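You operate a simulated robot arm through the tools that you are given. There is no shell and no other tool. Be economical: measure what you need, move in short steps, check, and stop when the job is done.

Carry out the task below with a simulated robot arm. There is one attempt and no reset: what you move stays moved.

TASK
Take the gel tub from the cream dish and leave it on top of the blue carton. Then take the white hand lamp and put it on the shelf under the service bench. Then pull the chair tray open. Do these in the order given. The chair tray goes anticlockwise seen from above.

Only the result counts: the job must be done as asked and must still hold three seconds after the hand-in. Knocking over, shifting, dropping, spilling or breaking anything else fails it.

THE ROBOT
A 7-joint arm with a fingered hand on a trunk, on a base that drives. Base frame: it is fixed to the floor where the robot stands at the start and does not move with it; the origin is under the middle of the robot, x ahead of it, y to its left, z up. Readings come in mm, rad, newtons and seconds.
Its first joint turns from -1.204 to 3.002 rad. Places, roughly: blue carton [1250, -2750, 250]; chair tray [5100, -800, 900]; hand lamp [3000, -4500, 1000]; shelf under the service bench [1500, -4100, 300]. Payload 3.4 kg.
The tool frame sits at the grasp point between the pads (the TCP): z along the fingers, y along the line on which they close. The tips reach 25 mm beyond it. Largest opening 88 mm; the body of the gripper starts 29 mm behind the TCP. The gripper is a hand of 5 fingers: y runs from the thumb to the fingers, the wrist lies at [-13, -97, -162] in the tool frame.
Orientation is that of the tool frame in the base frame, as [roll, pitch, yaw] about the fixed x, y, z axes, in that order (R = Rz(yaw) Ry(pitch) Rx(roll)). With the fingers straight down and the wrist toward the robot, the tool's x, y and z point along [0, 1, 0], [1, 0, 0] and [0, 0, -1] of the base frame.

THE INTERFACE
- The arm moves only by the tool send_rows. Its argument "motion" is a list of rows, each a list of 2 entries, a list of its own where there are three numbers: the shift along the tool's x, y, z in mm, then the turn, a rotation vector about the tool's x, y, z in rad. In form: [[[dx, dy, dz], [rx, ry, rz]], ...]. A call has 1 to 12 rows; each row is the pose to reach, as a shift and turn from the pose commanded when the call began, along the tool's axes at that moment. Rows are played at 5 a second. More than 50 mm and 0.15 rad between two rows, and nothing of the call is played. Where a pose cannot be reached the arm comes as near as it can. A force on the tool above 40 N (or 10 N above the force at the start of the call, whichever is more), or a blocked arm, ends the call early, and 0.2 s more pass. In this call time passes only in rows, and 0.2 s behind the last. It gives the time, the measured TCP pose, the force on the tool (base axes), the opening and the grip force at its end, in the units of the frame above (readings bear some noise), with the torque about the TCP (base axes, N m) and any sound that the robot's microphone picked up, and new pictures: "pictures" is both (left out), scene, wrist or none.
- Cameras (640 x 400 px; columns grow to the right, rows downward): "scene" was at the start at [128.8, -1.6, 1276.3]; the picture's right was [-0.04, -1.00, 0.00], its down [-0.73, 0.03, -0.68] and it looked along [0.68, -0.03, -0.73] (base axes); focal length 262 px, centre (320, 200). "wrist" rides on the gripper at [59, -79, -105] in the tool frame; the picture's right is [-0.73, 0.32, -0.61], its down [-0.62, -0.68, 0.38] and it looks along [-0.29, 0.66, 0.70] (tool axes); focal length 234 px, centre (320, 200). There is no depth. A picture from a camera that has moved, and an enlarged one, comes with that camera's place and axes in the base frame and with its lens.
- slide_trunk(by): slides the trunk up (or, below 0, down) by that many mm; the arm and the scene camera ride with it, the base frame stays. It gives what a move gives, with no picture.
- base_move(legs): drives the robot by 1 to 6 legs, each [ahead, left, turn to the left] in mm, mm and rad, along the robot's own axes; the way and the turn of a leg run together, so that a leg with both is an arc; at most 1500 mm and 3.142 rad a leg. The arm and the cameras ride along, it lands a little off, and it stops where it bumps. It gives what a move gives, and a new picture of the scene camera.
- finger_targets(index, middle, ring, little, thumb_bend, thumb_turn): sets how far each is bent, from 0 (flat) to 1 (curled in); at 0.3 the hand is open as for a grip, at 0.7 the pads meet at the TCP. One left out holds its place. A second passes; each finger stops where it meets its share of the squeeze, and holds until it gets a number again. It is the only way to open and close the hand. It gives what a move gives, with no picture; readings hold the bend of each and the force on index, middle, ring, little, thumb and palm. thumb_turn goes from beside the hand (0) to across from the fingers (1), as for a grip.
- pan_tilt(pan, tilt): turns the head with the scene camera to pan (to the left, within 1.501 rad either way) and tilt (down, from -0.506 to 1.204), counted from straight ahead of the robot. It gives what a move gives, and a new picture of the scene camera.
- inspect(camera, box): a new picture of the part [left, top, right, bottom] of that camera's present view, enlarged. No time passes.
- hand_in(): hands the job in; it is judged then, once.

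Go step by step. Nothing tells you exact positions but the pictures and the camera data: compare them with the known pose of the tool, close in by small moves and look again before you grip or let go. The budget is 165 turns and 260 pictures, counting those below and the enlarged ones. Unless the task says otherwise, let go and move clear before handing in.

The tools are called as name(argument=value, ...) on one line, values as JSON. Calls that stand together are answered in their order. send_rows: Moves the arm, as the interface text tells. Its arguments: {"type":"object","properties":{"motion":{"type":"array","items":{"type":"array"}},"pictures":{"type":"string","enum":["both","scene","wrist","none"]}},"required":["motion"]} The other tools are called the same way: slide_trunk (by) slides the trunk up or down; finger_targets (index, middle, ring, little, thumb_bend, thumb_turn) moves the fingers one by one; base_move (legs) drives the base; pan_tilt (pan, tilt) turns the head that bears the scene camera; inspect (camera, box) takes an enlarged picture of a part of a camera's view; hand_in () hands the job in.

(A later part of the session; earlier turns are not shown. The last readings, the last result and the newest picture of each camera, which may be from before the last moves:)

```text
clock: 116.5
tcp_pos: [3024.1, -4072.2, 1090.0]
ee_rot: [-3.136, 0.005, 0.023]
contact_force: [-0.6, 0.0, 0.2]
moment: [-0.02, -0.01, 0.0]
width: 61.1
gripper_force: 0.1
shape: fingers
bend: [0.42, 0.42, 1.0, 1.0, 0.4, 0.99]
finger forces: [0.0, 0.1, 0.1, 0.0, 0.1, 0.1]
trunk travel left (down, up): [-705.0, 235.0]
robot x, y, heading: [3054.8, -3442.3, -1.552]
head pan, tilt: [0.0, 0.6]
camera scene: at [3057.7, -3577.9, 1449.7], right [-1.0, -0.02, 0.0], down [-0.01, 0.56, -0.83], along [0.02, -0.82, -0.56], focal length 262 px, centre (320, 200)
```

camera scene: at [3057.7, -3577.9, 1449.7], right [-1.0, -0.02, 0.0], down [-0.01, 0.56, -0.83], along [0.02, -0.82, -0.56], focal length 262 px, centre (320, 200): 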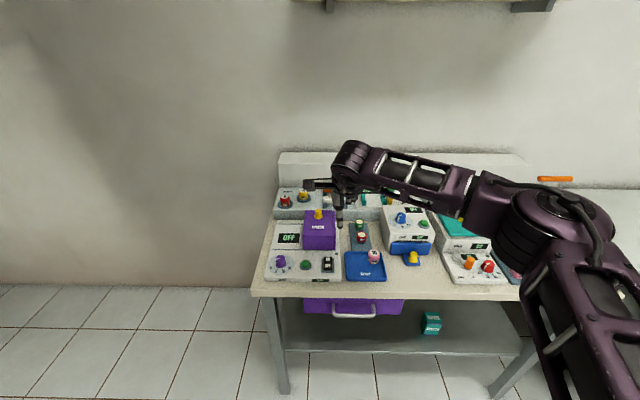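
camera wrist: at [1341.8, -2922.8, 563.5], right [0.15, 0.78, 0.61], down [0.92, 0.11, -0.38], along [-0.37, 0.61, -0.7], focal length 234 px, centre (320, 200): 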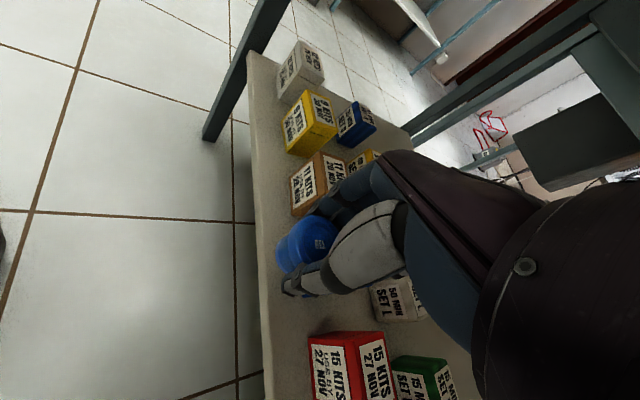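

base_move(legs=[[150, 0, -0.018]])

send_rows(motion=[[[0, 0, 0], [0, 0, 0]]], pictures="both")

```text
clock: 117.9
tcp_pos: [3012.9, -4220.4, 1089.5]
ee_rot: [-3.139, 0.004, 0.003]
contact_force: [0.1, -0.5, 0.7]
moment: [-0.01, 0.03, -0.02]
width: 60.7
gripper_force: 0.0
shape: fingers
bend: [0.42, 0.42, 1.0, 1.0, 0.4, 0.99]
finger forces: [0.0, 0.1, 0.1, 0.0, 0.1, 0.0]
trunk travel left (down, up): [-705.0, 235.0]
robot x, y, heading: [3054.9, -3589.4, -1.571]
head pan, tilt: [0.0, 0.6]
camera scene: at [3056.7, -3727.3, 1449.7], right [-1.0, 0.0, 0.0], down [0.0, 0.56, -0.83], along [0.0, -0.83, -0.56], focal length 262 px, centre (320, 200)
```

scene: 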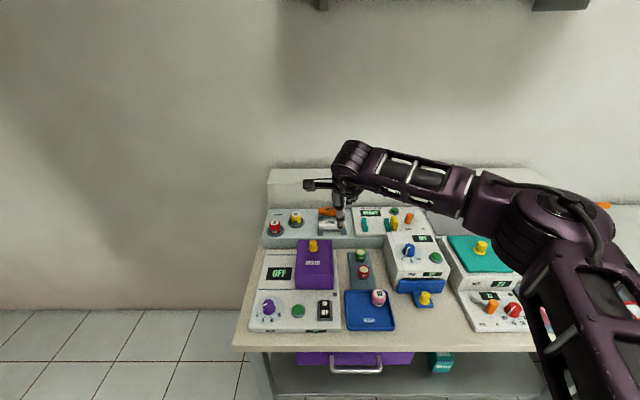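

```text
clock: 118.3
tcp_pos: [3011.8, -4218.8, 1089.8]
ee_rot: [-3.138, 0.003, 0.001]
contact_force: [0.9, 0.1, 0.3]
moment: [-0.01, -0.01, 0.01]
width: 60.9
gripper_force: 0.0
shape: fingers
bend: [0.42, 0.42, 1.0, 1.0, 0.4, 0.99]
finger forces: [0.1, 0.1, 0.0, 0.0, 0.0, 0.1]
trunk travel left (down, up): [-705.0, 235.0]
robot x, y, heading: [3055.6, -3589.8, -1.573]
head pan, tilt: [0.0, 0.6]
camera scene: at [3056.7, -3726.3, 1449.8], right [-1.0, 0.0, 0.0], down [0.0, 0.56, -0.83], along [0.0, -0.83, -0.56], focal length 262 px, centre (320, 200)
camera wrist: at [3072.0, -4141.5, 1195.0], right [-0.72, -0.33, 0.61], down [-0.63, 0.68, -0.38], along [-0.29, -0.66, -0.7], focal length 234 px, centre (320, 200)
```

scene: 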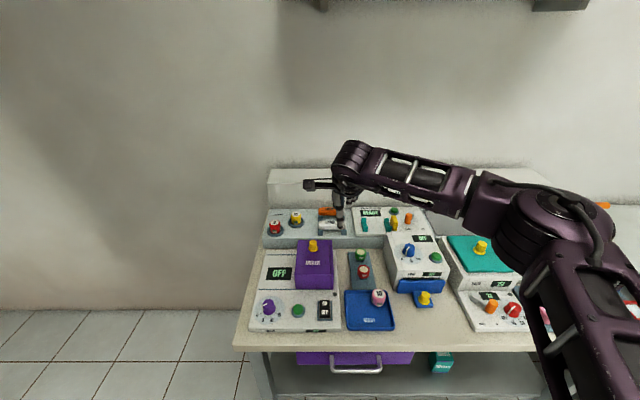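
wrist: 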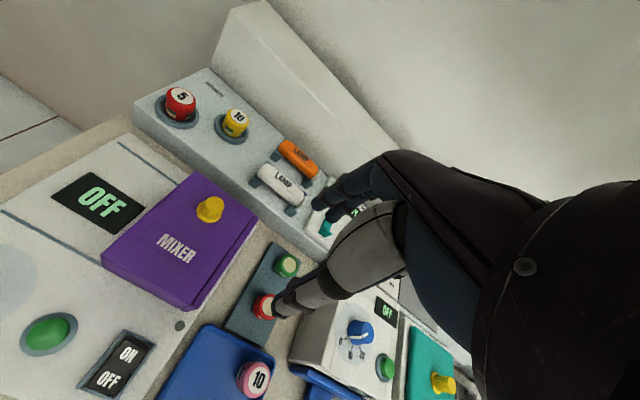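

inspect(camera="wrist", box=[220, 110, 370, 250])

inspect(camera="scene", box=[260, 180, 400, 270])

```text
2.86 times, centred on (295, 180) of wrist
camera zoom: at [3072.0, -4141.5, 1195.0], right [-0.72, -0.33, 0.61], down [-0.63, 0.68, -0.38], along [-0.29, -0.66, -0.7], focal length 669 px, centre (391, 257)
```

zoom: 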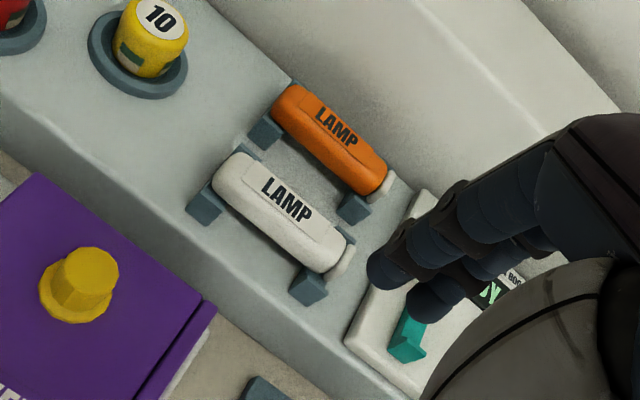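

```text
4.44 times, centred on (330, 225) of scene
camera zoom: at [3056.7, -3726.3, 1449.8], right [-1.0, 0.0, 0.0], down [0.0, 0.56, -0.83], along [0.0, -0.83, -0.56], focal length 1163 px, centre (276, 89)
```

zoom: 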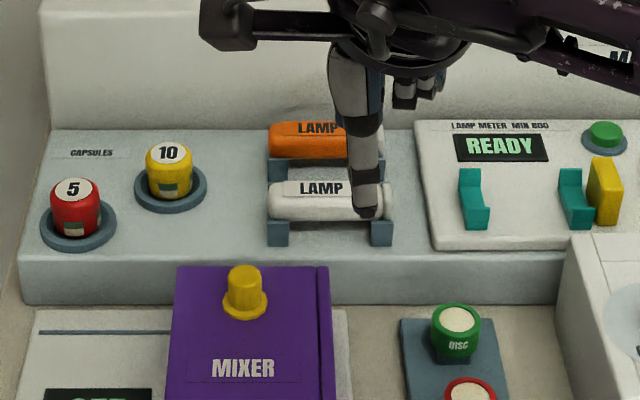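

Lamp centre triangulates to (3021, -4383, 907), with about 60 mm between cradle posts. I'll open the fingers and drive ahead over it.

finger_targets(index=0.36, middle=0.36, thumb_bend=0.36)

base_move(legs=[[162, 8, 0]])

slide_trunk(by=-90)

send_rows(motion=[[[0, 0, 0], [0, 0, 0]]], pictures="both")

```text
clock: 119.3
tcp_pos: [3012.5, -4220.8, 1089.6]
ee_rot: [-3.14, 0.003, 0.001]
contact_force: [-0.7, 0.0, -0.6]
moment: [0.05, -0.04, -0.01]
width: 71.8
gripper_force: 0.0
shape: fingers
bend: [0.36, 0.36, 1.0, 1.0, 0.36, 0.98]
finger forces: [0.0, 0.1, 0.1, 0.1, 0.1, 0.1]
trunk travel left (down, up): [-705.0, 235.0]
robot x, y, heading: [3061.3, -3591.8, -1.572]
head pan, tilt: [0.0, 0.6]
```

```text
clock: 120.7
tcp_pos: [3022.4, -4382.8, 1089.4]
ee_rot: [-3.138, 0.004, 0.002]
contact_force: [-0.4, -0.5, -0.6]
moment: [-0.01, -0.01, -0.01]
width: 71.7
gripper_force: 0.0
shape: fingers
bend: [0.36, 0.36, 1.0, 1.0, 0.36, 0.98]
finger forces: [0.1, 0.0, 0.0, 0.0, 0.0, 0.0]
trunk travel left (down, up): [-705.0, 235.0]
robot x, y, heading: [3065.6, -3752.8, -1.566]
head pan, tilt: [0.0, 0.6]
camera scene: at [3064.9, -3889.8, 1449.7], right [-1.0, 0.0, 0.0], down [0.0, 0.57, -0.82], along [0.0, -0.82, -0.57], focal length 262 px, centre (320, 200)
```

scene: 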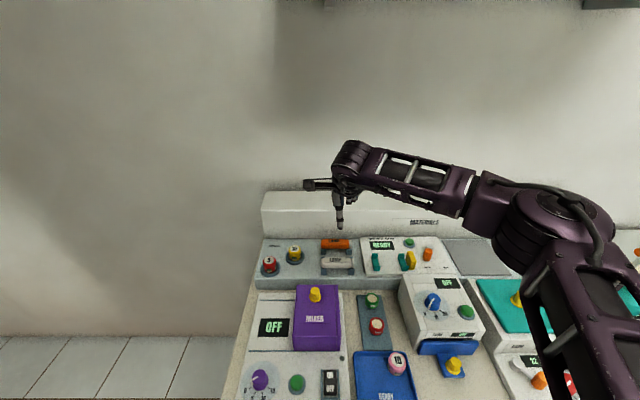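

```text
clock: 122.0
tcp_pos: [3022.0, -4382.8, 999.2]
ee_rot: [-3.14, 0.004, 0.003]
contact_force: [0.4, -1.1, -0.2]
moment: [0.0, -0.03, 0.04]
width: 71.7
gripper_force: 0.0
shape: fingers
bend: [0.36, 0.36, 1.0, 1.0, 0.36, 0.98]
finger forces: [0.0, 0.1, 0.0, 0.0, 0.0, 0.0]
trunk travel left (down, up): [-615.0, 325.0]
robot x, y, heading: [3063.3, -3753.3, -1.567]
head pan, tilt: [0.0, 0.6]
```

```text
clock: 122.4
tcp_pos: [3022.0, -4382.1, 1000.2]
ee_rot: [-3.137, 0.004, 0.003]
contact_force: [0.6, 0.7, 0.0]
moment: [-0.01, -0.02, 0.0]
width: 71.6
gripper_force: 0.1
shape: fingers
bend: [0.36, 0.36, 1.0, 1.0, 0.36, 0.98]
finger forces: [0.0, 0.1, 0.0, 0.0, 0.0, 0.0]
trunk travel left (down, up): [-615.0, 325.0]
robot x, y, heading: [3067.9, -3753.7, -1.567]
head pan, tilt: [0.0, 0.6]
camera scene: at [3064.8, -3889.7, 1359.7], right [-1.0, 0.0, 0.0], down [0.0, 0.56, -0.83], along [0.0, -0.83, -0.56], focal length 262 px, centre (320, 200)
camera wrist: at [3080.4, -4304.6, 1104.6], right [-0.72, -0.33, 0.61], down [-0.63, 0.68, -0.38], along [-0.29, -0.66, -0.7], focal length 234 px, centre (320, 200)
```

scene: 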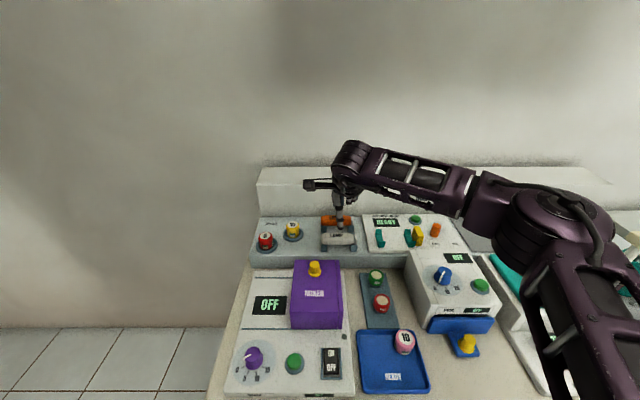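
wrist: 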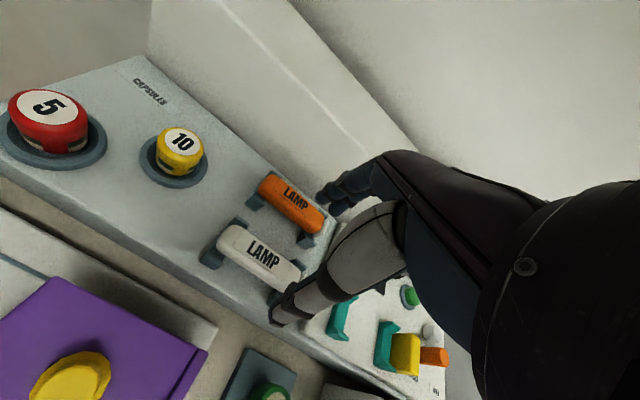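

slide_trunk(by=-42)

inspect(camera="wrist", box=[210, 150, 410, 350])

inspect(camera="scene", box=[270, 150, 410, 260])

```text
clock: 123.2
tcp_pos: [3022.8, -4382.3, 957.7]
ee_rot: [-3.141, 0.002, 0.005]
contact_force: [-0.7, 0.0, -0.5]
moment: [-0.01, 0.05, 0.01]
width: 71.5
gripper_force: 0.1
shape: fingers
bend: [0.36, 0.36, 1.0, 1.0, 0.36, 0.98]
finger forces: [0.0, 0.0, 0.0, 0.0, 0.0, 0.1]
trunk travel left (down, up): [-573.0, 367.0]
robot x, y, heading: [3064.3, -3746.9, -1.573]
head pan, tilt: [0.0, 0.6]
```

```text
2.00 times, centred on (310, 250) of wrist
camera zoom: at [3080.5, -4304.5, 1062.6], right [-0.72, -0.33, 0.61], down [-0.63, 0.68, -0.38], along [-0.29, -0.66, -0.7], focal length 468 px, centre (340, 100)
```

zoom: 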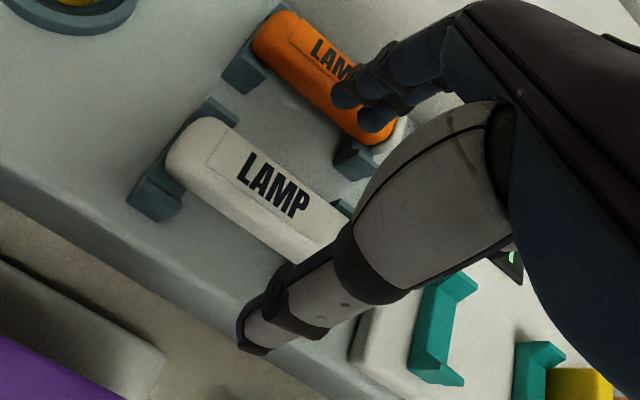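

```text
3.64 times, centred on (340, 205) of scene
camera zoom: at [3064.9, -3889.5, 1317.6], right [-1.0, 0.0, 0.0], down [0.0, 0.56, -0.83], along [0.0, -0.83, -0.56], focal length 951 px, centre (247, 182)
```

zoom: 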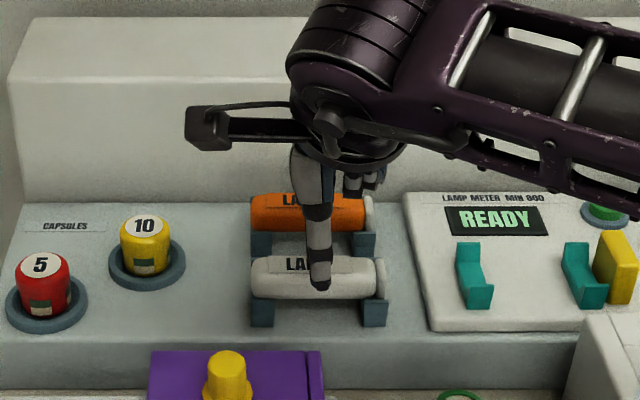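

Alignment is good. I'll narrow slightly and descend to the lamp axis.

finger_targets(index=0.41, middle=0.41, thumb_bend=0.41)

slide_trunk(by=-35)

inspect(camera="wrist", box=[210, 150, 410, 350])

inspect(camera="scene", box=[270, 150, 410, 260])

```text
clock: 124.2
tcp_pos: [3022.5, -4383.2, 958.0]
ee_rot: [-3.141, 0.003, 0.002]
contact_force: [-0.9, -0.3, 0.2]
moment: [-0.02, 0.0, -0.04]
width: 62.0
gripper_force: 0.1
shape: fingers
bend: [0.41, 0.41, 1.0, 1.0, 0.41, 0.99]
finger forces: [0.1, 0.1, 0.1, 0.0, 0.0, 0.0]
trunk travel left (down, up): [-573.0, 367.0]
robot x, y, heading: [3068.6, -3751.8, -1.572]
head pan, tilt: [0.0, 0.6]
```

```text
clock: 125.0
tcp_pos: [3021.9, -4383.0, 922.7]
ee_rot: [-3.141, 0.003, 0.003]
contact_force: [0.7, 0.2, 0.8]
moment: [-0.03, 0.02, 0.01]
width: 61.9
gripper_force: 0.0
shape: fingers
bend: [0.41, 0.41, 1.0, 1.0, 0.41, 0.99]
finger forces: [0.0, 0.1, 0.0, 0.0, 0.1, 0.0]
trunk travel left (down, up): [-538.0, 402.0]
robot x, y, heading: [3062.9, -3754.5, -1.57]
head pan, tilt: [0.0, 0.6]
```

```text
2.00 times, centred on (310, 250) of wrist
camera zoom: at [3080.5, -4304.4, 1027.6], right [-0.72, -0.33, 0.61], down [-0.63, 0.68, -0.38], along [-0.29, -0.66, -0.7], focal length 468 px, centre (340, 100)
```

zoom: 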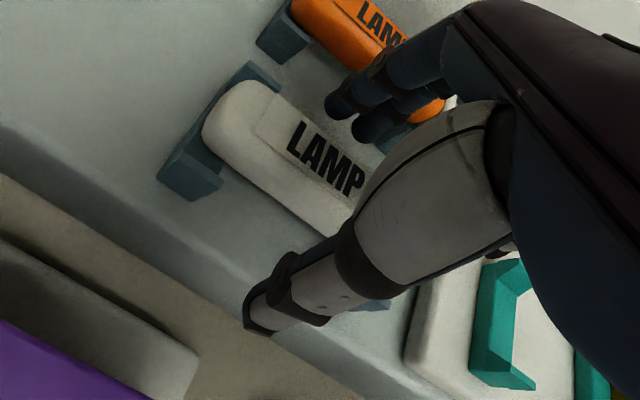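

```text
3.64 times, centred on (340, 205) of scene
camera zoom: at [3065.0, -3889.4, 1282.6], right [-1.0, 0.0, 0.0], down [0.0, 0.56, -0.83], along [0.0, -0.83, -0.56], focal length 951 px, centre (247, 182)
```

zoom: 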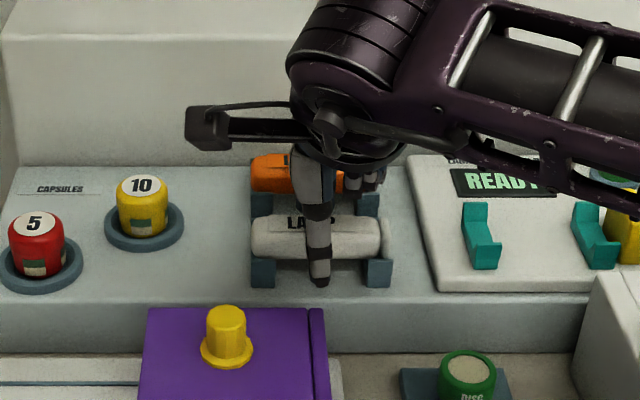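

slide_trunk(by=-10)

finger_targets(index=0.55, middle=0.55, thumb_bend=0.55)

inspect(camera="wrist", box=[210, 150, 410, 350])

```text
clock: 125.6
tcp_pos: [3022.1, -4383.0, 913.1]
ee_rot: [-3.141, 0.004, 0.004]
contact_force: [-0.4, -0.3, -0.3]
moment: [0.0, -0.04, 0.01]
width: 62.0
gripper_force: 0.1
shape: fingers
bend: [0.41, 0.41, 1.0, 1.0, 0.41, 0.99]
finger forces: [0.0, 0.0, 0.0, 0.0, 0.0, 0.0]
trunk travel left (down, up): [-528.0, 412.0]
robot x, y, heading: [3066.1, -3749.2, -1.573]
head pan, tilt: [0.0, 0.6]
```

```text
clock: 126.6
tcp_pos: [3021.4, -4382.7, 911.5]
ee_rot: [-3.138, 0.004, 0.003]
contact_force: [1.3, -2.2, 0.1]
moment: [-0.07, -0.01, 0.01]
width: 33.2
gripper_force: 1.0
shape: fingers
bend: [0.53, 0.53, 1.0, 1.0, 0.55, 1.0]
finger forces: [1.3, 1.3, 0.0, 0.1, 0.0, 0.0]
trunk travel left (down, up): [-528.0, 412.0]
robot x, y, heading: [3062.7, -3751.9, -1.569]
head pan, tilt: [0.0, 0.6]
```

```text
2.00 times, centred on (310, 250) of wrist
camera zoom: at [3080.4, -4305.1, 1017.3], right [-0.72, -0.33, 0.61], down [-0.63, 0.68, -0.38], along [-0.29, -0.66, -0.7], focal length 468 px, centre (340, 100)
```

zoom: 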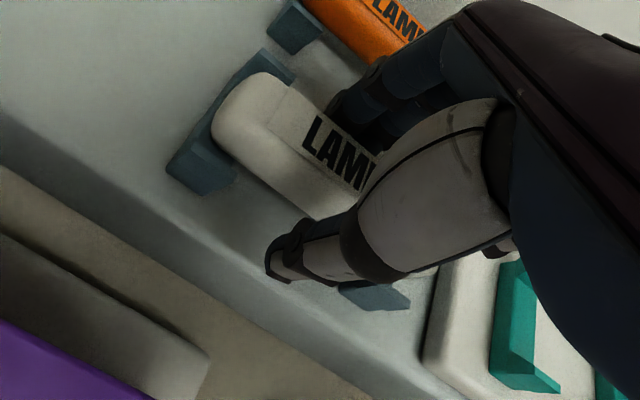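

finger_targets(thumb_bend=0.62)

finger_targets(index=0.72, middle=0.72, thumb_bend=0.72)

inspect(camera="wrist", box=[210, 150, 410, 350])

```text
clock: 127.6
tcp_pos: [3021.4, -4381.9, 912.1]
ee_rot: [-3.14, 0.004, 0.003]
contact_force: [-0.1, -2.5, 0.4]
moment: [-0.02, 0.01, -0.01]
width: 25.4
gripper_force: 1.4
shape: fingers
bend: [0.53, 0.53, 1.0, 1.0, 0.62, 1.0]
finger forces: [1.3, 1.3, 0.1, 0.0, 0.0, 0.0]
trunk travel left (down, up): [-528.0, 412.0]
robot x, y, heading: [3064.1, -3751.0, -1.571]
head pan, tilt: [0.0, 0.6]
```

```text
clock: 128.6
tcp_pos: [3021.5, -4384.0, 910.8]
ee_rot: [-3.138, 0.002, 0.0]
contact_force: [-0.1, -15.5, 6.8]
moment: [-0.37, 0.01, 0.05]
width: 19.0
gripper_force: 14.4
shape: fingers
bend: [0.55, 0.57, 1.0, 1.0, 0.66, 1.0]
finger forces: [10.9, 10.8, 0.0, 0.1, 6.3, 0.0]
trunk travel left (down, up): [-528.0, 412.0]
robot x, y, heading: [3068.6, -3748.1, -1.567]
head pan, tilt: [0.0, 0.6]
```

```text
2.00 times, centred on (310, 250) of wrist
camera zoom: at [3080.3, -4306.8, 1017.0], right [-0.72, -0.33, 0.61], down [-0.63, 0.68, -0.38], along [-0.29, -0.66, -0.7], focal length 468 px, centre (340, 100)
```

zoom: 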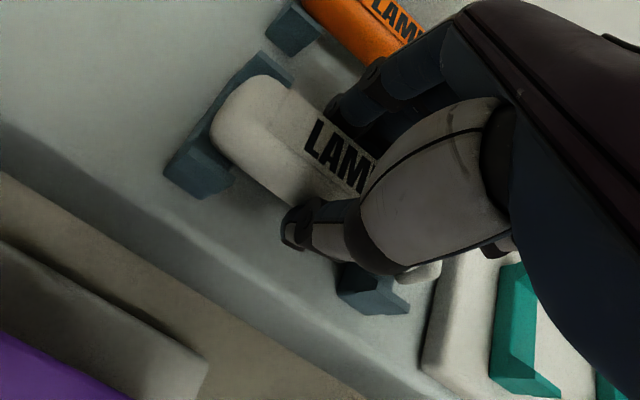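

send_rows(motion=[[[0, 3, 0], [0, 0, 0]], [[0, 6, 0], [0, 0, 0]]], pictures="none")

```text
clock: 129.2
tcp_pos: [3021.3, -4387.6, 912.0]
ee_rot: [-3.137, 0.005, 0.005]
contact_force: [-0.5, -5.4, 2.2]
moment: [-0.11, -0.03, -0.02]
width: 19.3
gripper_force: 11.9
shape: fingers
bend: [0.58, 0.6, 1.0, 1.0, 0.64, 1.0]
finger forces: [7.6, 7.2, 0.0, 0.0, 9.0, 0.0]
trunk travel left (down, up): [-528.0, 412.0]
robot x, y, heading: [3064.2, -3751.5, -1.571]
head pan, tilt: [0.0, 0.6]
```

send_rows(motion=[[[0, 2, 0], [0, 0, 0]], [[0, 2, -5], [0, 0, 0]], [[0, 2, -12], [0, 0, 0]]], pictures="none")

slide_trunk(by=60)

inspect(camera="wrist", box=[160, 110, 460, 350])

inspect(camera="scene", box=[250, 130, 430, 270])

```text
clock: 130.0
tcp_pos: [3022.6, -4390.6, 924.3]
ee_rot: [-3.138, 0.003, 0.002]
contact_force: [0.1, 0.6, -1.1]
moment: [-0.01, 0.02, -0.02]
width: 19.2
gripper_force: 11.0
shape: fingers
bend: [0.61, 0.62, 1.0, 1.0, 0.61, 1.0]
finger forces: [5.7, 5.1, 0.0, 0.0, 10.8, 0.0]
trunk travel left (down, up): [-528.0, 412.0]
robot x, y, heading: [3066.0, -3753.1, -1.569]
head pan, tilt: [0.0, 0.6]
```

```text
clock: 131.0
tcp_pos: [3021.6, -4391.0, 984.7]
ee_rot: [-3.138, 0.003, 0.004]
contact_force: [-0.4, 0.1, -1.5]
moment: [0.0, -0.01, -0.01]
width: 19.2
gripper_force: 10.7
shape: fingers
bend: [0.61, 0.62, 1.0, 1.0, 0.61, 1.0]
finger forces: [5.7, 5.1, 0.1, 0.0, 10.8, 0.0]
trunk travel left (down, up): [-588.0, 352.0]
robot x, y, heading: [3063.0, -3752.3, -1.573]
head pan, tilt: [0.0, 0.6]
```

```text
1.67 times, centred on (310, 230) of wrist
camera zoom: at [3080.1, -4312.7, 1089.5], right [-0.72, -0.33, 0.61], down [-0.63, 0.68, -0.38], along [-0.29, -0.66, -0.7], focal length 390 px, centre (337, 150)
```

zoom: 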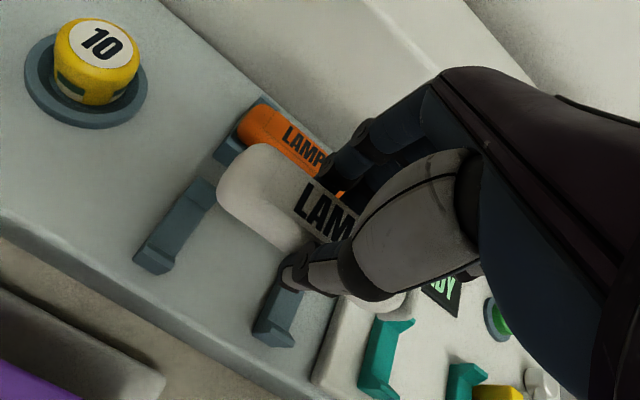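

```text
2.86 times, centred on (340, 200) of scene
camera zoom: at [3064.7, -3890.0, 1332.7], right [-1.0, 0.0, 0.0], down [0.0, 0.57, -0.82], along [0.0, -0.82, -0.57], focal length 748 px, centre (263, 200)
```

zoom: 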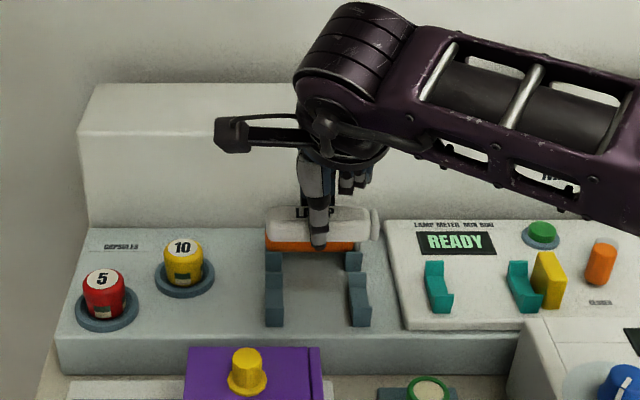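

The lamp is lifted and steady. I'll raise, back away from the bench, and pull the arm in.

slide_trunk(by=120)

base_move(legs=[[-370, 0, 0]])

send_rows(motion=[[[0, -40, 0], [0, 0, 0]], [[0, -80, 0], [0, 0, 0]], [[0, -120, 0], [0, 0, 0]], [[0, -150, 0], [0, 0, 0]]], pictures="none")

pan_tilt(pan=-1.0, tilt=0.5)

```text
clock: 132.5
tcp_pos: [3021.2, -4391.4, 1104.6]
ee_rot: [-3.137, 0.002, 0.003]
contact_force: [-0.1, -0.2, -1.2]
moment: [0.0, -0.03, 0.01]
width: 19.0
gripper_force: 10.4
shape: fingers
bend: [0.61, 0.62, 1.0, 1.0, 0.61, 1.0]
finger forces: [5.7, 5.1, 0.0, 0.0, 10.9, 0.1]
trunk travel left (down, up): [-708.0, 232.0]
robot x, y, heading: [3068.4, -3752.9, -1.57]
head pan, tilt: [0.0, 0.6]
```

```text
clock: 134.9
tcp_pos: [3021.0, -4019.9, 1105.7]
ee_rot: [-3.139, 0.003, 0.004]
contact_force: [0.2, -0.6, 0.1]
moment: [0.03, -0.01, 0.0]
width: 19.2
gripper_force: 11.0
shape: fingers
bend: [0.61, 0.62, 1.0, 1.0, 0.61, 1.0]
finger forces: [5.7, 5.1, 0.0, 0.0, 10.8, 0.0]
trunk travel left (down, up): [-708.0, 232.0]
robot x, y, heading: [3068.3, -3380.6, -1.568]
head pan, tilt: [0.0, 0.6]
camera scene: at [3064.5, -3518.3, 1452.7], right [-1.0, 0.0, 0.0], down [0.0, 0.57, -0.82], along [0.0, -0.82, -0.57], focal length 262 px, centre (320, 200)
```

scene: 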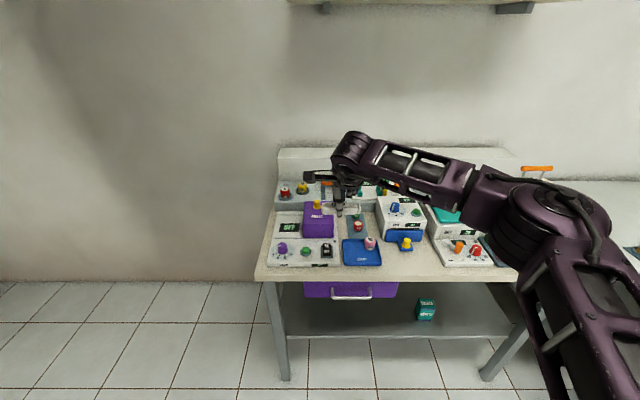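

```text
clock: 135.9
tcp_pos: [3021.6, -3867.6, 1105.1]
ee_rot: [-3.138, 0.001, 0.004]
contact_force: [-0.1, 0.0, 0.5]
moment: [0.02, 0.03, -0.02]
width: 19.0
gripper_force: 10.7
shape: fingers
bend: [0.61, 0.62, 1.0, 1.0, 0.61, 1.0]
finger forces: [5.7, 5.0, 0.0, 0.0, 10.9, 0.1]
trunk travel left (down, up): [-708.0, 232.0]
robot x, y, heading: [3065.0, -3380.5, -1.57]
head pan, tilt: [0.0, 0.6]
```

```text
clock: 137.1
tcp_pos: [3021.1, -3869.6, 1106.9]
ee_rot: [-3.138, 0.003, 0.005]
contact_force: [0.1, 1.6, -1.3]
moment: [-0.02, 0.05, -0.02]
width: 19.1
gripper_force: 10.8
shape: fingers
bend: [0.61, 0.62, 1.0, 1.0, 0.61, 1.0]
finger forces: [5.8, 5.0, 0.1, 0.0, 10.7, 0.1]
trunk travel left (down, up): [-708.0, 232.0]
robot x, y, heading: [3065.8, -3380.6, -1.569]
head pan, tilt: [-1.0, 0.499]
camera scene: at [2987.8, -3479.4, 1461.7], right [-0.54, 0.84, 0.0], down [0.4, 0.26, -0.88], along [-0.74, -0.48, -0.48], focal length 262 px, centre (320, 200)
```

scene: 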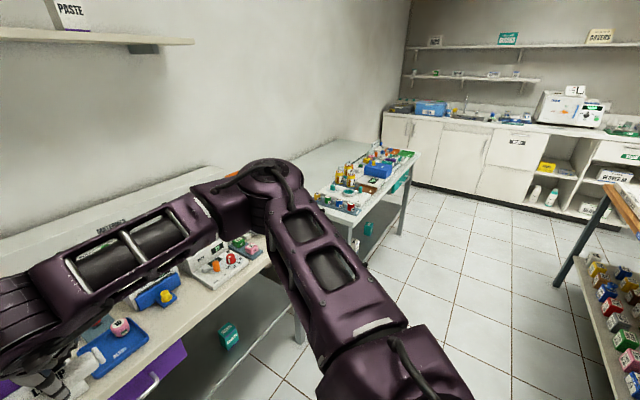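

base_move(legs=[[50, -780, 0], [0, -780, 0]])

pan_tilt(pan=0.0, tilt=0.75)

```text
clock: 145.1
tcp_pos: [1472.7, -3917.6, 1105.1]
ee_rot: [-3.136, 0.003, 0.003]
contact_force: [-0.2, 0.1, -0.9]
moment: [0.02, -0.03, 0.02]
width: 19.1
gripper_force: 11.0
shape: fingers
bend: [0.61, 0.62, 1.0, 1.0, 0.61, 1.0]
finger forces: [5.8, 5.0, 0.1, 0.0, 10.9, 0.1]
trunk travel left (down, up): [-708.0, 232.0]
robot x, y, heading: [1515.5, -3431.4, -1.567]
head pan, tilt: [-1.0, 0.499]
camera scene: at [1439.9, -3526.9, 1461.7], right [-0.54, 0.84, 0.0], down [0.4, 0.26, -0.88], along [-0.74, -0.47, -0.48], focal length 262 px, centre (320, 200)
```

scene: 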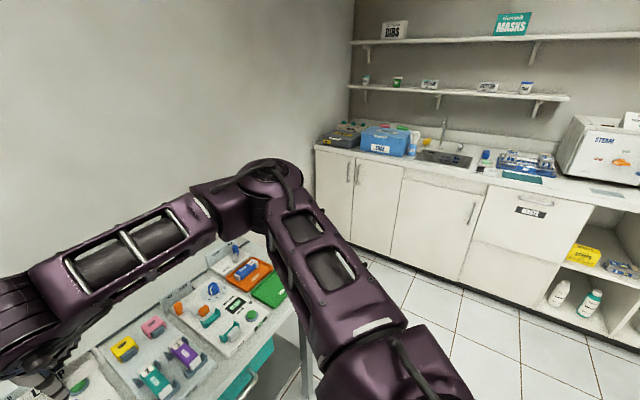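

```text
clock: 146.3
tcp_pos: [1471.7, -3916.5, 1105.3]
ee_rot: [-3.138, 0.004, 0.002]
contact_force: [0.6, 0.2, -0.6]
moment: [0.0, 0.0, 0.01]
width: 19.4
gripper_force: 10.3
shape: fingers
bend: [0.61, 0.62, 1.0, 1.0, 0.61, 1.0]
finger forces: [5.7, 5.1, 0.2, 0.0, 10.8, 0.0]
trunk travel left (down, up): [-708.0, 232.0]
robot x, y, heading: [1517.3, -3429.3, -1.577]
head pan, tilt: [0.0, 0.75]
camera scene: at [1516.4, -3560.7, 1439.8], right [-1.0, 0.0, 0.0], down [0.0, 0.68, -0.73], along [0.0, -0.73, -0.68], focal length 262 px, centre (320, 200)
```

scene: 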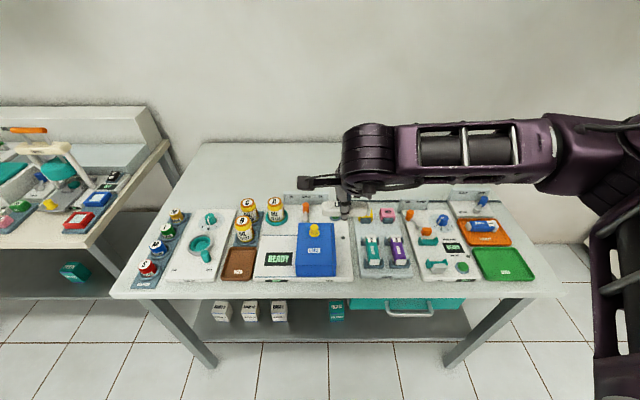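

Below is the service bench; its lower shelf has boxes with a gap around x≈1570. I'll back off so the hand clears the bench top, align, and lower the trunk.

base_move(legs=[[-140, 98, 0]])

slide_trunk(by=-400)

slide_trunk(by=-230)

pan_tilt(pan=0.0, tilt=0.45)

```text
clock: 147.8
tcp_pos: [1569.5, -3776.1, 1106.4]
ee_rot: [-3.137, 0.004, 0.002]
contact_force: [-0.8, -0.1, -0.6]
moment: [0.0, -0.01, -0.01]
width: 19.3
gripper_force: 10.7
shape: fingers
bend: [0.61, 0.62, 1.0, 1.0, 0.61, 1.0]
finger forces: [5.7, 5.1, 0.0, 0.1, 10.8, 0.0]
trunk travel left (down, up): [-708.0, 232.0]
robot x, y, heading: [1614.1, -3286.0, -1.573]
head pan, tilt: [0.0, 0.75]
camera scene: at [1614.6, -3419.9, 1439.8], right [-1.0, 0.0, 0.0], down [0.0, 0.68, -0.73], along [0.0, -0.73, -0.68], focal length 262 px, centre (320, 200)
```

scene: 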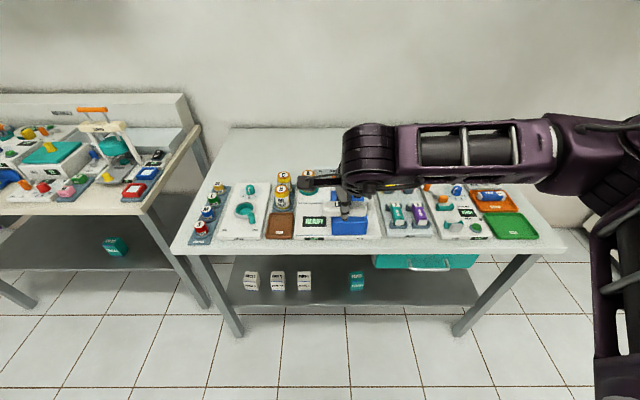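

```text
clock: 151.7
tcp_pos: [1570.2, -3776.6, 705.6]
ee_rot: [-3.137, 0.004, 0.002]
contact_force: [-0.1, 0.2, 0.3]
moment: [0.01, -0.01, 0.01]
width: 19.0
gripper_force: 10.5
shape: fingers
bend: [0.61, 0.62, 1.0, 1.0, 0.61, 1.0]
finger forces: [5.8, 4.9, 0.0, 0.0, 10.8, 0.1]
trunk travel left (down, up): [-308.0, 632.0]
robot x, y, heading: [1617.0, -3288.4, -1.574]
head pan, tilt: [0.0, 0.75]
```

```text
clock: 154.1
tcp_pos: [1568.9, -3777.0, 475.7]
ee_rot: [-3.137, 0.005, 0.001]
contact_force: [-0.1, 0.6, -0.6]
moment: [0.0, 0.02, 0.02]
width: 19.1
gripper_force: 11.3
shape: fingers
bend: [0.61, 0.62, 1.0, 1.0, 0.61, 1.0]
finger forces: [5.7, 5.0, 0.0, 0.0, 10.8, 0.1]
trunk travel left (down, up): [-78.0, 862.0]
robot x, y, heading: [1618.4, -3287.1, -1.571]
head pan, tilt: [0.0, 0.75]
```

```text
clock: 154.9
tcp_pos: [1569.6, -3776.0, 474.7]
ee_rot: [-3.138, 0.002, 0.003]
contact_force: [0.9, 0.8, 0.2]
moment: [0.01, 0.02, -0.02]
width: 19.2
gripper_force: 10.9
shape: fingers
bend: [0.61, 0.62, 1.0, 1.0, 0.61, 1.0]
finger forces: [5.7, 5.0, 0.1, 0.0, 10.8, 0.1]
trunk travel left (down, up): [-78.0, 862.0]
robot x, y, heading: [1613.6, -3288.4, -1.568]
head pan, tilt: [0.0, 0.45]
camera scene: at [1614.6, -3428.9, 836.2], right [-1.0, 0.0, 0.0], down [0.0, 0.44, -0.9], along [0.0, -0.9, -0.44], focal length 262 px, centre (320, 200)
```

scene: 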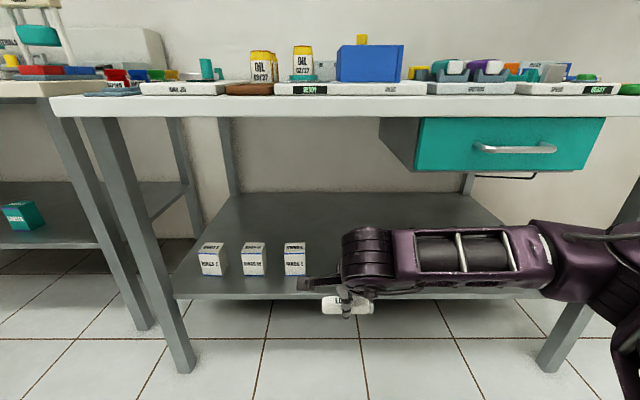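

Shelf front edge is at about y -3980, z 258. I'll lower to the trunk's end and drive ahead 275 mm, hand below the bench top.

slide_trunk(by=-70)

base_move(legs=[[200, 0, 0]])

pan_tilt(pan=0.0, tilt=0.65)

send_rows(motion=[[[0, 0, 0], [0, 0, 0]]], pictures="wrist")

```text
clock: 155.9
tcp_pos: [1569.8, -3776.3, 405.6]
ee_rot: [-3.137, 0.004, 0.003]
contact_force: [-0.4, 0.3, -0.1]
moment: [-0.01, 0.0, 0.0]
width: 19.2
gripper_force: 10.6
shape: fingers
bend: [0.61, 0.62, 1.0, 1.0, 0.61, 1.0]
finger forces: [5.8, 5.1, 0.1, 0.1, 10.8, 0.1]
trunk travel left (down, up): [-8.0, 932.0]
robot x, y, heading: [1616.8, -3288.7, -1.576]
head pan, tilt: [0.0, 0.45]
```

```text
clock: 157.5
tcp_pos: [1569.6, -3976.8, 406.5]
ee_rot: [-3.138, 0.003, 0.001]
contact_force: [-0.6, -0.1, -1.5]
moment: [0.01, -0.02, 0.02]
width: 19.2
gripper_force: 10.4
shape: fingers
bend: [0.61, 0.62, 1.0, 1.0, 0.61, 1.0]
finger forces: [5.7, 5.1, 0.0, 0.1, 10.8, 0.1]
trunk travel left (down, up): [-8.0, 932.0]
robot x, y, heading: [1613.1, -3484.1, -1.576]
head pan, tilt: [0.0, 0.45]
camera scene: at [1614.3, -3628.1, 766.2], right [-1.0, 0.0, 0.0], down [0.0, 0.44, -0.9], along [0.0, -0.9, -0.44], focal length 262 px, centre (320, 200)
```

scene: 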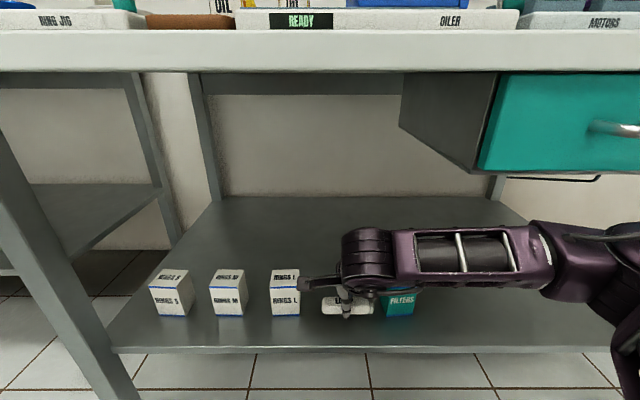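

```text
clock: 158.3
tcp_pos: [1569.7, -3975.5, 405.0]
ee_rot: [-3.139, 0.0, -0.001]
contact_force: [0.1, 0.2, -0.3]
moment: [0.01, 0.01, -0.01]
width: 19.3
gripper_force: 10.6
shape: fingers
bend: [0.61, 0.62, 1.0, 1.0, 0.61, 1.0]
finger forces: [5.6, 5.1, 0.0, 0.0, 10.9, 0.1]
trunk travel left (down, up): [-8.0, 932.0]
robot x, y, heading: [1616.7, -3486.4, -1.577]
head pan, tilt: [0.0, 0.649]
camera scene: at [1614.3, -3623.0, 748.4], right [-1.0, 0.0, 0.0], down [0.0, 0.6, -0.8], along [0.0, -0.8, -0.6], focal length 262 px, centre (320, 200)
```

scene: 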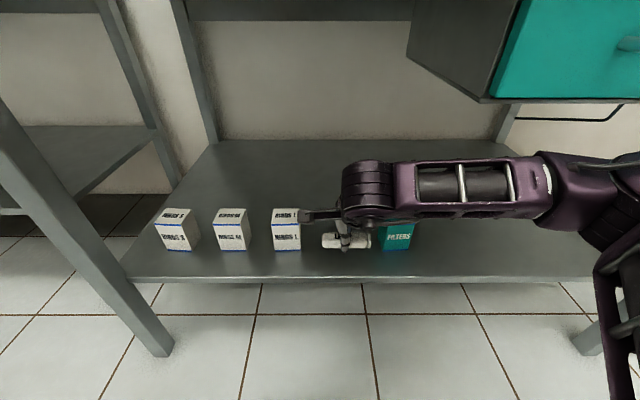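

```text
clock: 158.7
tcp_pos: [1567.9, -3975.0, 406.6]
ee_rot: [-3.139, 0.003, 0.0]
contact_force: [-1.0, -0.1, -0.8]
moment: [-0.04, 0.05, -0.01]
width: 19.2
gripper_force: 10.9
shape: fingers
bend: [0.61, 0.62, 1.0, 1.0, 0.61, 1.0]
finger forces: [5.7, 5.1, 0.0, 0.1, 10.7, 0.0]
trunk travel left (down, up): [-8.0, 932.0]
robot x, y, heading: [1617.2, -3489.7, -1.572]
head pan, tilt: [0.0, 0.649]
camera wrist: at [1628.2, -3897.5, 510.1], right [-0.72, -0.33, 0.61], down [-0.62, 0.68, -0.38], along [-0.29, -0.66, -0.7], focal length 234 px, centre (320, 200)
```

wrist: 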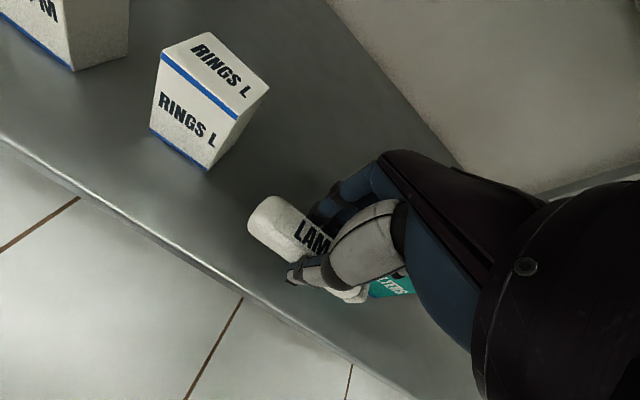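

There's a clear spot between RINGS L and FILTERS. I'll go 75 mm further and lower with the arm stepwise.

base_move(legs=[[75, -3, 0]])

slide_trunk(by=-7)

send_rows(motion=[[[0, 0, 20], [0, 0, 0]], [[0, 0, 40], [0, 0, 0]], [[0, 0, 60], [0, 0, 0]]], pictures="both")

```text
clock: 159.7
tcp_pos: [1566.5, -4051.6, 405.4]
ee_rot: [-3.138, 0.003, 0.001]
contact_force: [0.0, 0.6, -1.0]
moment: [0.03, 0.03, -0.02]
width: 19.2
gripper_force: 10.3
shape: fingers
bend: [0.61, 0.62, 1.0, 1.0, 0.61, 1.0]
finger forces: [5.7, 5.0, 0.0, 0.0, 10.8, 0.0]
trunk travel left (down, up): [-8.0, 932.0]
robot x, y, heading: [1611.4, -3560.2, -1.569]
head pan, tilt: [0.0, 0.649]
camera scene: at [1611.3, -3698.4, 748.4], right [-1.0, 0.0, 0.0], down [0.0, 0.6, -0.8], along [0.0, -0.8, -0.6], focal length 262 px, centre (320, 200)
```

scene: 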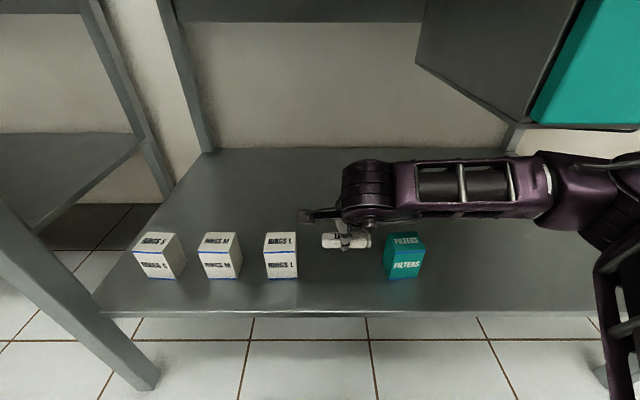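

```text
clock: 160.3
tcp_pos: [1566.9, -4050.5, 397.6]
ee_rot: [-3.138, 0.001, 0.0]
contact_force: [0.0, 0.2, -0.7]
moment: [-0.03, 0.01, 0.0]
width: 18.8
gripper_force: 10.3
shape: fingers
bend: [0.61, 0.62, 1.0, 1.0, 0.61, 1.0]
finger forces: [5.7, 5.2, 0.0, 0.0, 10.9, 0.0]
trunk travel left (down, up): [-1.0, 939.0]
robot x, y, heading: [1613.8, -3561.1, -1.572]
head pan, tilt: [0.0, 0.649]
```

```text
clock: 161.1
tcp_pos: [1566.7, -4052.1, 338.3]
ee_rot: [-3.14, 0.001, 0.001]
contact_force: [-0.1, -0.3, -1.1]
moment: [-0.01, -0.02, 0.04]
width: 19.0
gripper_force: 11.1
shape: fingers
bend: [0.61, 0.62, 1.0, 1.0, 0.61, 1.0]
finger forces: [5.6, 5.0, 0.1, 0.1, 10.9, 0.0]
trunk travel left (down, up): [-1.0, 939.0]
robot x, y, heading: [1612.1, -3562.8, -1.573]
head pan, tilt: [0.0, 0.649]
camera scene: at [1611.3, -3698.4, 741.4], right [-1.0, 0.0, 0.0], down [0.0, 0.6, -0.8], along [0.0, -0.8, -0.6], focal length 262 px, centre (320, 200)
camera wrist: at [1625.1, -3973.3, 443.5], right [-0.72, -0.32, 0.61], down [-0.62, 0.68, -0.38], along [-0.29, -0.66, -0.7], focal length 234 px, centre (320, 200)
```

scene: 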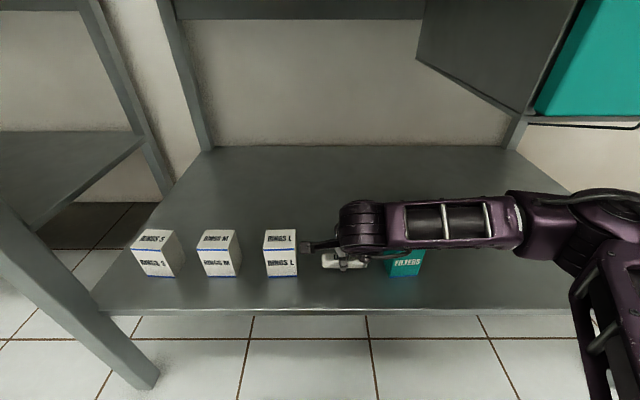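
wrist: 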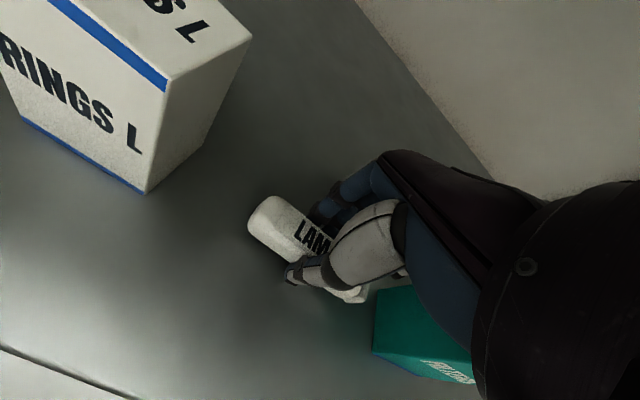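

send_rows(motion=[[[8, 0, 0], [0, 0, 0]], [[8, 0, 20], [0, 0, 0]], [[8, 0, 40], [0, 0, 0]]], pictures="both")

```text
clock: 161.7
tcp_pos: [1576.7, -4054.6, 327.1]
ee_rot: [3.12, -0.01, -0.001]
contact_force: [-1.8, 2.8, 18.7]
moment: [0.58, 0.0, -0.01]
width: 19.5
gripper_force: 16.5
shape: fingers
bend: [0.63, 0.64, 1.0, 1.0, 0.61, 1.0]
finger forces: [4.6, 4.1, 0.0, 0.0, 24.7, 0.0]
trunk travel left (down, up): [-1.0, 939.0]
robot x, y, heading: [1609.9, -3564.4, -1.575]
head pan, tilt: [0.0, 0.649]
stopped in row 3: the force on the tool passed its limit at 54 N (the readings are from after the stop); the commanded pose is now the measured one
camera scene: at [1611.3, -3696.8, 742.1], right [-1.0, 0.0, 0.0], down [0.0, 0.6, -0.8], along [0.0, -0.8, -0.6], focal length 262 px, centre (320, 200)
camera wrist: at [1633.9, -3974.1, 431.2], right [-0.73, -0.31, 0.61], down [-0.62, 0.67, -0.4], along [-0.28, -0.67, -0.68], focal length 234 px, centre (320, 200)
```

scene: 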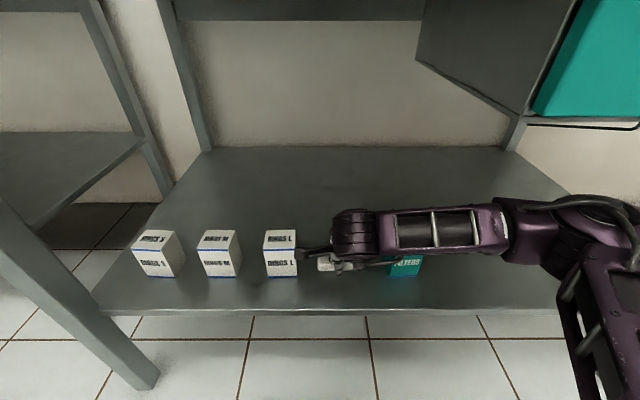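
wrist: 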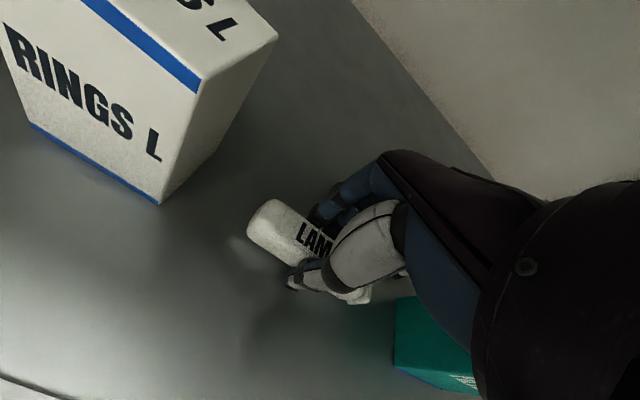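

The thumb tip met the shelf (about z 302), so the lamp is just above it. I'll ease up a few mm, relieve the tilt and look.

send_rows(motion=[[[0, 0, -4], [0.02, -0.01, 0]]], pictures="none")

inspect(camera="wrist", box=[210, 150, 410, 350])

inspect(camera="scene", box=[250, 200, 430, 310])

```text
clock: 162.1
tcp_pos: [1575.6, -4054.5, 327.6]
ee_rot: [-3.134, 0.005, 0.0]
contact_force: [1.1, -0.6, 2.6]
moment: [0.04, -0.03, 0.0]
width: 18.9
gripper_force: 10.4
shape: fingers
bend: [0.63, 0.63, 1.0, 1.0, 0.61, 1.0]
finger forces: [5.7, 5.3, 0.0, 0.1, 10.6, 0.0]
trunk travel left (down, up): [-1.0, 939.0]
robot x, y, heading: [1607.8, -3564.9, -1.575]
head pan, tilt: [0.0, 0.649]
```

```text
2.00 times, centred on (310, 250) of wrist
camera zoom: at [1634.7, -3976.6, 432.3], right [-0.72, -0.33, 0.61], down [-0.63, 0.68, -0.38], along [-0.29, -0.65, -0.7], focal length 468 px, centre (340, 100)
```

zoom: 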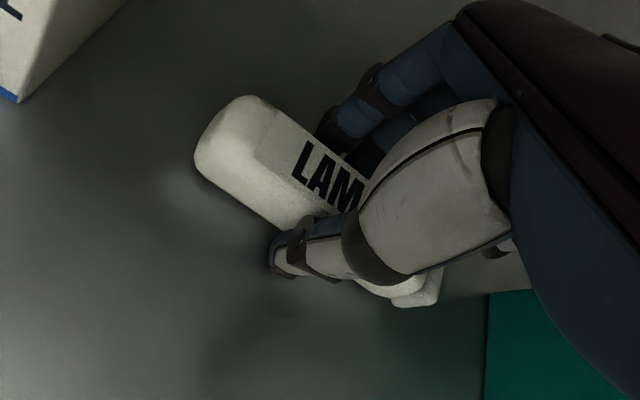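

```text
3.56 times, centred on (340, 255) of scene
camera zoom: at [1611.3, -3698.2, 741.1], right [-1.0, 0.0, 0.0], down [0.0, 0.6, -0.8], along [0.0, -0.8, -0.6], focal length 930 px, centre (249, 4)
```

zoom: 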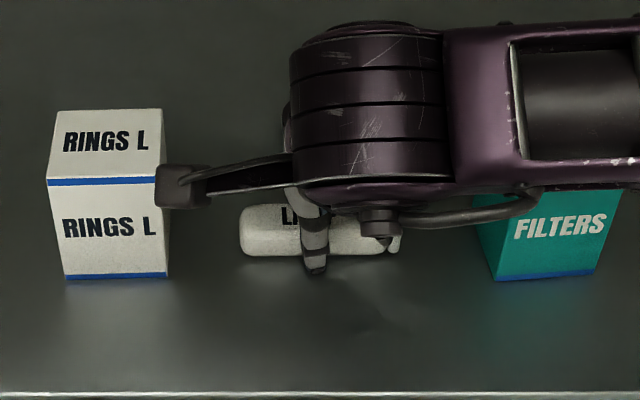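

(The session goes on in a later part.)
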